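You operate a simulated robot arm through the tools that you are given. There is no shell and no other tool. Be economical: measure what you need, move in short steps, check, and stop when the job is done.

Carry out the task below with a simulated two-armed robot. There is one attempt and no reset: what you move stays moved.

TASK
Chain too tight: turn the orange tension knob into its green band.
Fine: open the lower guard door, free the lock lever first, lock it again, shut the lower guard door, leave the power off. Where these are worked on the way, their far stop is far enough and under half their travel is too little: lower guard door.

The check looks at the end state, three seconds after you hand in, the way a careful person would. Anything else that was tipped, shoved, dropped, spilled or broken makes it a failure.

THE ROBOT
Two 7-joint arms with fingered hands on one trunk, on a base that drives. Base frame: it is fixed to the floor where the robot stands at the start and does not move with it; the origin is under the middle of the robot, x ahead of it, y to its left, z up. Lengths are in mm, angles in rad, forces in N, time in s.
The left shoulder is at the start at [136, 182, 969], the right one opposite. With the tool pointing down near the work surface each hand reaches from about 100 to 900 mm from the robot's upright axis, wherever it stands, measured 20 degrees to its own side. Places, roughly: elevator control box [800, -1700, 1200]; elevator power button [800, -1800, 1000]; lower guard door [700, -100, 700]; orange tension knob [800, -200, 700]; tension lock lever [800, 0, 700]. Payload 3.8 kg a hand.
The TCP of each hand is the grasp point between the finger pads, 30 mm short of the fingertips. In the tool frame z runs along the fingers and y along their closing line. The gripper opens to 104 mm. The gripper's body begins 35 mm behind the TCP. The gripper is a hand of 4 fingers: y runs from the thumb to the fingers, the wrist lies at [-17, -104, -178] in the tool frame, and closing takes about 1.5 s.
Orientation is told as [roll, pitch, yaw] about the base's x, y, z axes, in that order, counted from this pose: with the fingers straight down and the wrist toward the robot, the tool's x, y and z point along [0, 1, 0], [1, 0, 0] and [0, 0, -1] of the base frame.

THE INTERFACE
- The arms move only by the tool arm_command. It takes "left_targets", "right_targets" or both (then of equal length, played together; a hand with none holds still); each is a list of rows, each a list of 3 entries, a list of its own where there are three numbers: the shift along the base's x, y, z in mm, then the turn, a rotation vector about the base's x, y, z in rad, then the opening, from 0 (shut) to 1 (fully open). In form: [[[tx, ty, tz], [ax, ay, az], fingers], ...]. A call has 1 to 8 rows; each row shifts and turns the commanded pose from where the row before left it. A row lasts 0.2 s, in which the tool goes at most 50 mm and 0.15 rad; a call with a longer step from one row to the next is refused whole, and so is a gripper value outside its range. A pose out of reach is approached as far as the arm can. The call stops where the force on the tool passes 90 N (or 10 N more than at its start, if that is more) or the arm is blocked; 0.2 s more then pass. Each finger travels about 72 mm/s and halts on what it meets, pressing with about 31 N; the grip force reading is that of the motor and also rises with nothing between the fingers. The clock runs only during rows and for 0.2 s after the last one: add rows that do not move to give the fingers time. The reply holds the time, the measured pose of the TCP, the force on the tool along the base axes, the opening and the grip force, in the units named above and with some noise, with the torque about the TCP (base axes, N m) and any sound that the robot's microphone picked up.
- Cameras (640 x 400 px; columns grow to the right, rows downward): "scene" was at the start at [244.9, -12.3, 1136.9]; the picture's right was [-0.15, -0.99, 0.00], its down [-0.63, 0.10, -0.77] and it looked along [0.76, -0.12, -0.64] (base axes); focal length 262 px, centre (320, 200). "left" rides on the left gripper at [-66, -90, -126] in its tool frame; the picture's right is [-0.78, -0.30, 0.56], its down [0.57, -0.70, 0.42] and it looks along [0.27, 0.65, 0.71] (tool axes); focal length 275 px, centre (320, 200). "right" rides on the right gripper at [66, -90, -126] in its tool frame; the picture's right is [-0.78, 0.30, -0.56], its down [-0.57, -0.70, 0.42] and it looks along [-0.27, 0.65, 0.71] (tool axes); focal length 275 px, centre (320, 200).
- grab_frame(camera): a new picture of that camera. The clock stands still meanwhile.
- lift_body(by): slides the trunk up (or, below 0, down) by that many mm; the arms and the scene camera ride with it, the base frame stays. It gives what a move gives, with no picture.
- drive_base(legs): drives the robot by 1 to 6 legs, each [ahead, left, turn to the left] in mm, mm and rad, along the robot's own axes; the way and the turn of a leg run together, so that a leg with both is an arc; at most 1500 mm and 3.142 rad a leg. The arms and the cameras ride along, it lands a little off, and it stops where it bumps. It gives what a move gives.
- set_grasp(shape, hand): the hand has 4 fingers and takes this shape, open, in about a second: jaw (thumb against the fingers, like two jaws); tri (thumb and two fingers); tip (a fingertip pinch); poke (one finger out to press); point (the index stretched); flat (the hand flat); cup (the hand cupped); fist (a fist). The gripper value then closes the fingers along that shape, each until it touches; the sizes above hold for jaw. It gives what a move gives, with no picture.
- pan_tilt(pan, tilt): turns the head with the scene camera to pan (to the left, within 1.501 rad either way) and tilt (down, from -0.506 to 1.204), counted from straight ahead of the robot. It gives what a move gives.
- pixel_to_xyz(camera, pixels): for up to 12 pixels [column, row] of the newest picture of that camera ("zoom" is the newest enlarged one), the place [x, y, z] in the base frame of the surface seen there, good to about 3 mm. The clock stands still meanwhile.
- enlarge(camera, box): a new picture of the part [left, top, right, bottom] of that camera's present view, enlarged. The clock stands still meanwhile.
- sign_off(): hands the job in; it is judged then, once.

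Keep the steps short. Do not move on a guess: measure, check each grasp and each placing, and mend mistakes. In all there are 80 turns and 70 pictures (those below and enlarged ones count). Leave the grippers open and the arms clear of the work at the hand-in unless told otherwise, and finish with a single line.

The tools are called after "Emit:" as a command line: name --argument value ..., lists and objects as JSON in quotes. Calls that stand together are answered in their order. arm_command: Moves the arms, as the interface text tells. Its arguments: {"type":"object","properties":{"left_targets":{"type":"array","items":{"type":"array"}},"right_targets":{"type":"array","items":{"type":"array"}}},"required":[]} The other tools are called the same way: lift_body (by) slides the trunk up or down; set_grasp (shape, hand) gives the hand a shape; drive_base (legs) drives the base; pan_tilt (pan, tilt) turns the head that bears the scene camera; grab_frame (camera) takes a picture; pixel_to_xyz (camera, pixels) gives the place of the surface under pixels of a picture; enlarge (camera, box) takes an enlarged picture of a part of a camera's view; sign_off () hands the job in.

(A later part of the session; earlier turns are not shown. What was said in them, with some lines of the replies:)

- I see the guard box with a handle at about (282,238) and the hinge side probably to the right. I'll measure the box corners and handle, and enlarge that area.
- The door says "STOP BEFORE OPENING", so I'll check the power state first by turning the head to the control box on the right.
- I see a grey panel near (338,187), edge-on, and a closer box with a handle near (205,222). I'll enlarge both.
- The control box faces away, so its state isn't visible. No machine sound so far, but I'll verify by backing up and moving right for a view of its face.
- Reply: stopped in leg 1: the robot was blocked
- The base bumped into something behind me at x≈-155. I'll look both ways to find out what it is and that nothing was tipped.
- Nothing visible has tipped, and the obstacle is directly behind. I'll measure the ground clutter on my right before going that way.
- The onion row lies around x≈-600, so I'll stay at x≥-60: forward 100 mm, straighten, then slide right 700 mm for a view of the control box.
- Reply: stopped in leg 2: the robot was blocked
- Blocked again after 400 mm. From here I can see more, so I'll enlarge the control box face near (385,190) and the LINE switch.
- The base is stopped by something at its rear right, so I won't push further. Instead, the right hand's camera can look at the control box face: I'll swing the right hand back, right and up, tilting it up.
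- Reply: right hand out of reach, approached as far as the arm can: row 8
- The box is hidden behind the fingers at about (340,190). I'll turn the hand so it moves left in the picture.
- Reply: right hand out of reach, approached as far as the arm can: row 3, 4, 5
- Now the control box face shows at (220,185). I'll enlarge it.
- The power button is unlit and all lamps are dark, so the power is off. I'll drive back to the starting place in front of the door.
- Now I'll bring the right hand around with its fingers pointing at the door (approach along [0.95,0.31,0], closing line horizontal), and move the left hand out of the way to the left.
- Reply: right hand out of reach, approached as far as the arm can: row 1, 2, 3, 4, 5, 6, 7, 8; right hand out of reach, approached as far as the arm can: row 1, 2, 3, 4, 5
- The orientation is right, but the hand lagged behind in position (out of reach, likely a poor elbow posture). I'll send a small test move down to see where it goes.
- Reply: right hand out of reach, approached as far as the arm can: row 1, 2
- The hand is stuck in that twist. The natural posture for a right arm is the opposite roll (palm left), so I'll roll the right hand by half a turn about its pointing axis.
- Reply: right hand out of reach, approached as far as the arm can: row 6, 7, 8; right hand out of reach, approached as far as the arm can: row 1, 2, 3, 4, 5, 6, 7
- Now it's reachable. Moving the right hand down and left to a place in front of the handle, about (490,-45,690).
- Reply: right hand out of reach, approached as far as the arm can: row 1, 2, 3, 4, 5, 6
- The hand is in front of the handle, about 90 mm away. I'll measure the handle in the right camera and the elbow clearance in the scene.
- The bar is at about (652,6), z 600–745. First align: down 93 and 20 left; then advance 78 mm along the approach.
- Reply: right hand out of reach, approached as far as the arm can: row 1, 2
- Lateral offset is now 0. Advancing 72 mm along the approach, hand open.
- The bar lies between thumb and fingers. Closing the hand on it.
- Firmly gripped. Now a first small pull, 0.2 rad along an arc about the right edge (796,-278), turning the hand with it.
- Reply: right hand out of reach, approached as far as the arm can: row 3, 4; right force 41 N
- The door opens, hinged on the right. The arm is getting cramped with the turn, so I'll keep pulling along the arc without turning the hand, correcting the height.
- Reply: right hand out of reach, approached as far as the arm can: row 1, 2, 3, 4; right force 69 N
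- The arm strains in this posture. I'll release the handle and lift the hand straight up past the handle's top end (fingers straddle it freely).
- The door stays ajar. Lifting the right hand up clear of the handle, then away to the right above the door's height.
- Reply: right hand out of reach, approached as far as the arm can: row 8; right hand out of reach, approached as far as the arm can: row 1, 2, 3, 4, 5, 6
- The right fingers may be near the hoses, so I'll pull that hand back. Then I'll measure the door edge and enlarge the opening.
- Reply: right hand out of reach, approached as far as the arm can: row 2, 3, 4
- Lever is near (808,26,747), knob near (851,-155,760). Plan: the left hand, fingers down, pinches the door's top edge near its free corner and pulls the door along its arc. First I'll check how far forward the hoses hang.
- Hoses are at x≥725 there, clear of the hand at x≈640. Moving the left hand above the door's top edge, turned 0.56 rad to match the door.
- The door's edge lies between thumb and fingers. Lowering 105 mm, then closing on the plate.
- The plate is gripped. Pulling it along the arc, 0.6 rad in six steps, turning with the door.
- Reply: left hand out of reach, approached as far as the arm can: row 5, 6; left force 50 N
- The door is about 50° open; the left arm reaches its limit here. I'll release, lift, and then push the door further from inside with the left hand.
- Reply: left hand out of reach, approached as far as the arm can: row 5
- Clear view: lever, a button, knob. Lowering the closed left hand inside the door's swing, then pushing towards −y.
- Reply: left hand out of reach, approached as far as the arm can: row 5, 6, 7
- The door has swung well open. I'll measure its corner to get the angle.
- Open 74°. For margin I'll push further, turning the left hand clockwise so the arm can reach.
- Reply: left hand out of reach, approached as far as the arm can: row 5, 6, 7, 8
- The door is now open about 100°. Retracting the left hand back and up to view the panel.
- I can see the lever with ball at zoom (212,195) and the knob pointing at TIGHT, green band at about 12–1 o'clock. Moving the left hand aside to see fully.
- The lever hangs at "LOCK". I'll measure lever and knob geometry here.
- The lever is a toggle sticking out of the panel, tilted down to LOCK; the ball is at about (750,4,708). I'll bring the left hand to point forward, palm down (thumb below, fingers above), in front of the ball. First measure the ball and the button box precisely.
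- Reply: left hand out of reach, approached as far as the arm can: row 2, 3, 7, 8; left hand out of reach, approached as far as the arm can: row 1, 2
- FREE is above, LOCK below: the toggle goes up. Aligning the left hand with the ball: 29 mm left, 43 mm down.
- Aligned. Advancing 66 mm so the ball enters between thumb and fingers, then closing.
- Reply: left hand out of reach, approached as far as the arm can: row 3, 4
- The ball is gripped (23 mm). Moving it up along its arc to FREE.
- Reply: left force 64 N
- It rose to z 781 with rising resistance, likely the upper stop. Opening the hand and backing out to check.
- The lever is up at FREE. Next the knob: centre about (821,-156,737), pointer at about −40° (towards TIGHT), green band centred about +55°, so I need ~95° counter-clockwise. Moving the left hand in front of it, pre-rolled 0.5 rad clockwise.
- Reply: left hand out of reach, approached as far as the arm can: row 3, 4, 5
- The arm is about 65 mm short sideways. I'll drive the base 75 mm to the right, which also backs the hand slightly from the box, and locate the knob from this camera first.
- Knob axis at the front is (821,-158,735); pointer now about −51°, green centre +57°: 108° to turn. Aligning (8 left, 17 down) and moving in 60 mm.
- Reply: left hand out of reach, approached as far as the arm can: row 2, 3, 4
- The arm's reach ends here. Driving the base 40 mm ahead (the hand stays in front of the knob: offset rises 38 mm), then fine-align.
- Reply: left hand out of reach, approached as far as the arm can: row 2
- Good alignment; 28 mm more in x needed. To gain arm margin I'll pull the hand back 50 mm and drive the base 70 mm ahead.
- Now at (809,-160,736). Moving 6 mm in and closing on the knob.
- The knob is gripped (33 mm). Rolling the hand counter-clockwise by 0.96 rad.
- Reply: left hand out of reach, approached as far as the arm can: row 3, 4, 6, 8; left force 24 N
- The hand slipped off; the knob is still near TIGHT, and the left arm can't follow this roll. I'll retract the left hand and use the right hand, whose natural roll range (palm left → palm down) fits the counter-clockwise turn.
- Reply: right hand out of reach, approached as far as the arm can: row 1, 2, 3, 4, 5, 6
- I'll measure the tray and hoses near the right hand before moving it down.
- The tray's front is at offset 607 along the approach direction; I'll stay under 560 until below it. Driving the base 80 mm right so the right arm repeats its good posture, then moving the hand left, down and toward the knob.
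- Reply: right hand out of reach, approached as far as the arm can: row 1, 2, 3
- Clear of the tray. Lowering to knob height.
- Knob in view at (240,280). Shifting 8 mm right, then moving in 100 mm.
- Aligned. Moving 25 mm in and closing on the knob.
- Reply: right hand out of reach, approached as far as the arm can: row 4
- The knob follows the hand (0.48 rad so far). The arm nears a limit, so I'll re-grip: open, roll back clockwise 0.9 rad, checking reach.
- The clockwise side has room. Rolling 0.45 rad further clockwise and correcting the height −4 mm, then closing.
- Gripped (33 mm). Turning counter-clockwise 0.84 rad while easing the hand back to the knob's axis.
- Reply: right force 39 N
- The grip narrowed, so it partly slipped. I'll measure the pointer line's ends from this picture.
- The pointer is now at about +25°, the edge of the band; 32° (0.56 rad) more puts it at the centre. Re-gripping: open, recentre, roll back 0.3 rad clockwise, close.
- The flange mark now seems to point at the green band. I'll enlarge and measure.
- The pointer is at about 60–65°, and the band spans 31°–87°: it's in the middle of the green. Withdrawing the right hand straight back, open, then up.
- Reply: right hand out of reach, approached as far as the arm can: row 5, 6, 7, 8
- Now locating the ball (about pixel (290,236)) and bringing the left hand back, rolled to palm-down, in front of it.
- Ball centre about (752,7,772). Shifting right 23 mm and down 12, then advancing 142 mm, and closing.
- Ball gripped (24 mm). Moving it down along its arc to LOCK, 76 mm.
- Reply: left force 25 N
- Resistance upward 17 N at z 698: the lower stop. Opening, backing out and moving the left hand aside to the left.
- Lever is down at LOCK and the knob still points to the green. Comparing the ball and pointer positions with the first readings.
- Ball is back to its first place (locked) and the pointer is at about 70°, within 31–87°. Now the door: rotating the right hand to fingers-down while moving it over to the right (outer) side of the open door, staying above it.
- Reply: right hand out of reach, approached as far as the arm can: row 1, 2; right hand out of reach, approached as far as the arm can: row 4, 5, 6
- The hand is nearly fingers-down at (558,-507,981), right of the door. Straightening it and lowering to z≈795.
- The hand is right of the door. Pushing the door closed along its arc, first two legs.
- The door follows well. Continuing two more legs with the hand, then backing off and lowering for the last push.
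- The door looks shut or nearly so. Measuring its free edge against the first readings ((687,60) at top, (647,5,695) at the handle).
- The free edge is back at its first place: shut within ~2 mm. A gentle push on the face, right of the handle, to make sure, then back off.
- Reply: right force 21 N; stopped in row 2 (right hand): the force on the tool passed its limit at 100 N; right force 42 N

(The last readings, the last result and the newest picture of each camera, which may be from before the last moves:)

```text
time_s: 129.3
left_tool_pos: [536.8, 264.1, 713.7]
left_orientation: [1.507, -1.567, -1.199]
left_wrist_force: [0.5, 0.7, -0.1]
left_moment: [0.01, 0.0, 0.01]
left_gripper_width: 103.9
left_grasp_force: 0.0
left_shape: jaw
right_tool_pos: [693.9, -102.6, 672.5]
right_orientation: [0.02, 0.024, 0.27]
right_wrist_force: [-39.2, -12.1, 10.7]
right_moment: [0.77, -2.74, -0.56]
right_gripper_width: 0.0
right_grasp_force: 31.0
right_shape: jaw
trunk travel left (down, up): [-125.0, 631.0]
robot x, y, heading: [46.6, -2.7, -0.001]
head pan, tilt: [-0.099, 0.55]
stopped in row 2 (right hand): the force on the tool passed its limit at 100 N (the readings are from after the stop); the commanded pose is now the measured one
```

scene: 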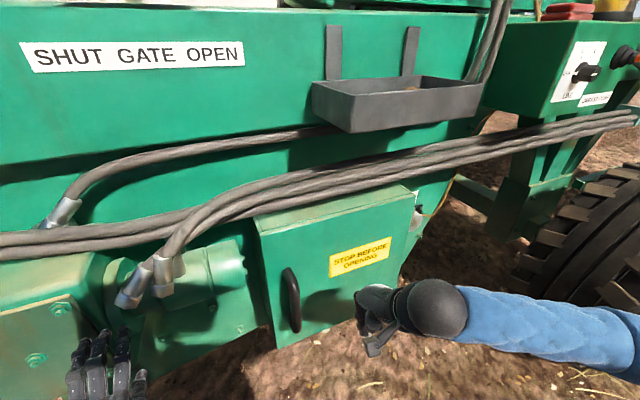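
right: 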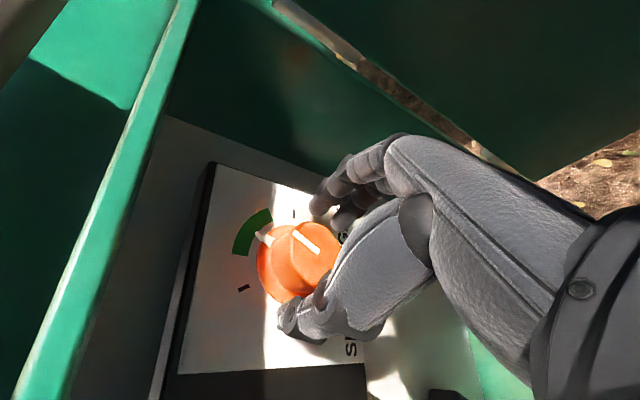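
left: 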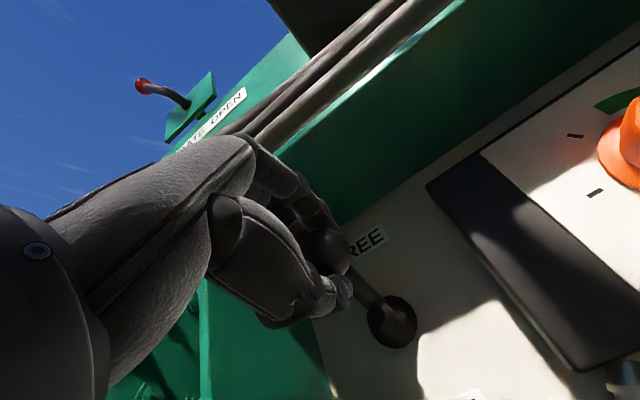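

The door is firmly against its stop (force rose with no motion). Backing the right hand away from the door and opening both hands clear.

Emit:
arm_command --right_targets '[[[-25, -8, 0], [0, 0, 0], 0], [[-30, -10, 0], [0, 0, 0], 0], [[-40, -20, 0], [0, 0, 0], 0.3], [[-40, -25, 0], [0, 0, 0], 0.6], [[-30, -35, 10], [0, 0, 0], 1], [[-20, -40, 20], [0, 0, 0], 1], [[-10, -40, 20], [0, 0, 0], 1], [[0, 0, 0], [0, 0, 0], 1]]' --left_targets '[[[-25, 0, 0], [0, 0, 0], 1], [[-25, 0, 0], [0, 0, 0], 1], [[-20, 0, 0], [0, 0, 0], 1], [[0, 0, 0], [0, 0, 0], 1], [[0, 0, 0], [0, 0, 0], 1], [[0, 0, 0], [0, 0, 0], 1], [[0, 0, 0], [0, 0, 0], 1], [[0, 0, 0], [0, 0, 0], 1]]'

Emit:
grab_frame --camera "scene"

Emit:
pixel_to_xyz --camera "scene" --pixels '[[262, 240], [278, 335], [290, 285], [405, 205]]'

```text
time_s: 131.1
left_tool_pos: [469.3, 264.1, 712.4]
left_orientation: [0.826, -1.565, -0.515]
left_wrist_force: [-0.4, -0.2, -0.3]
left_moment: [-0.02, -0.02, 0.04]
left_gripper_width: 103.6
left_grasp_force: 0.0
left_shape: jaw
right_tool_pos: [503.2, -279.7, 720.8]
right_orientation: [0.021, 0.025, 0.271]
right_wrist_force: [-0.4, 0.7, 0.6]
right_moment: [-0.02, 0.0, -0.01]
right_gripper_width: 103.8
right_grasp_force: 0.0
right_shape: jaw
trunk travel left (down, up): [-125.0, 631.0]
robot x, y, heading: [46.9, -7.7, -0.005]
head pan, tilt: [-0.099, 0.55]
```

```text
1 pictures are left
```

scene: 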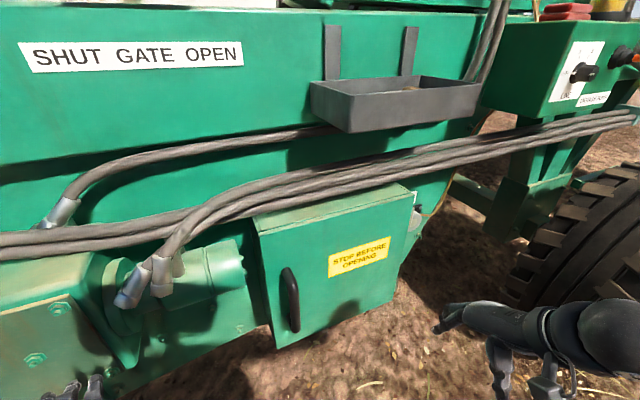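

```text
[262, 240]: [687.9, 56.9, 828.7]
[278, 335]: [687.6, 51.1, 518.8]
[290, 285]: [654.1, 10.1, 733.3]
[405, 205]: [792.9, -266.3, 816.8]
```

The door is shut, the hands are open and clear, and nothing else in view has moved. Handing in.

Emit:
sign_off

```text
The job is handed in.
```

The tension knob is in its green band (pointer about 70°, band 31–87°), the lever is locked again, the lower guard door is shut and the power was left off; early on, the base bumped twice into something behind it that I couldn't see, and nothing in view was tipped.
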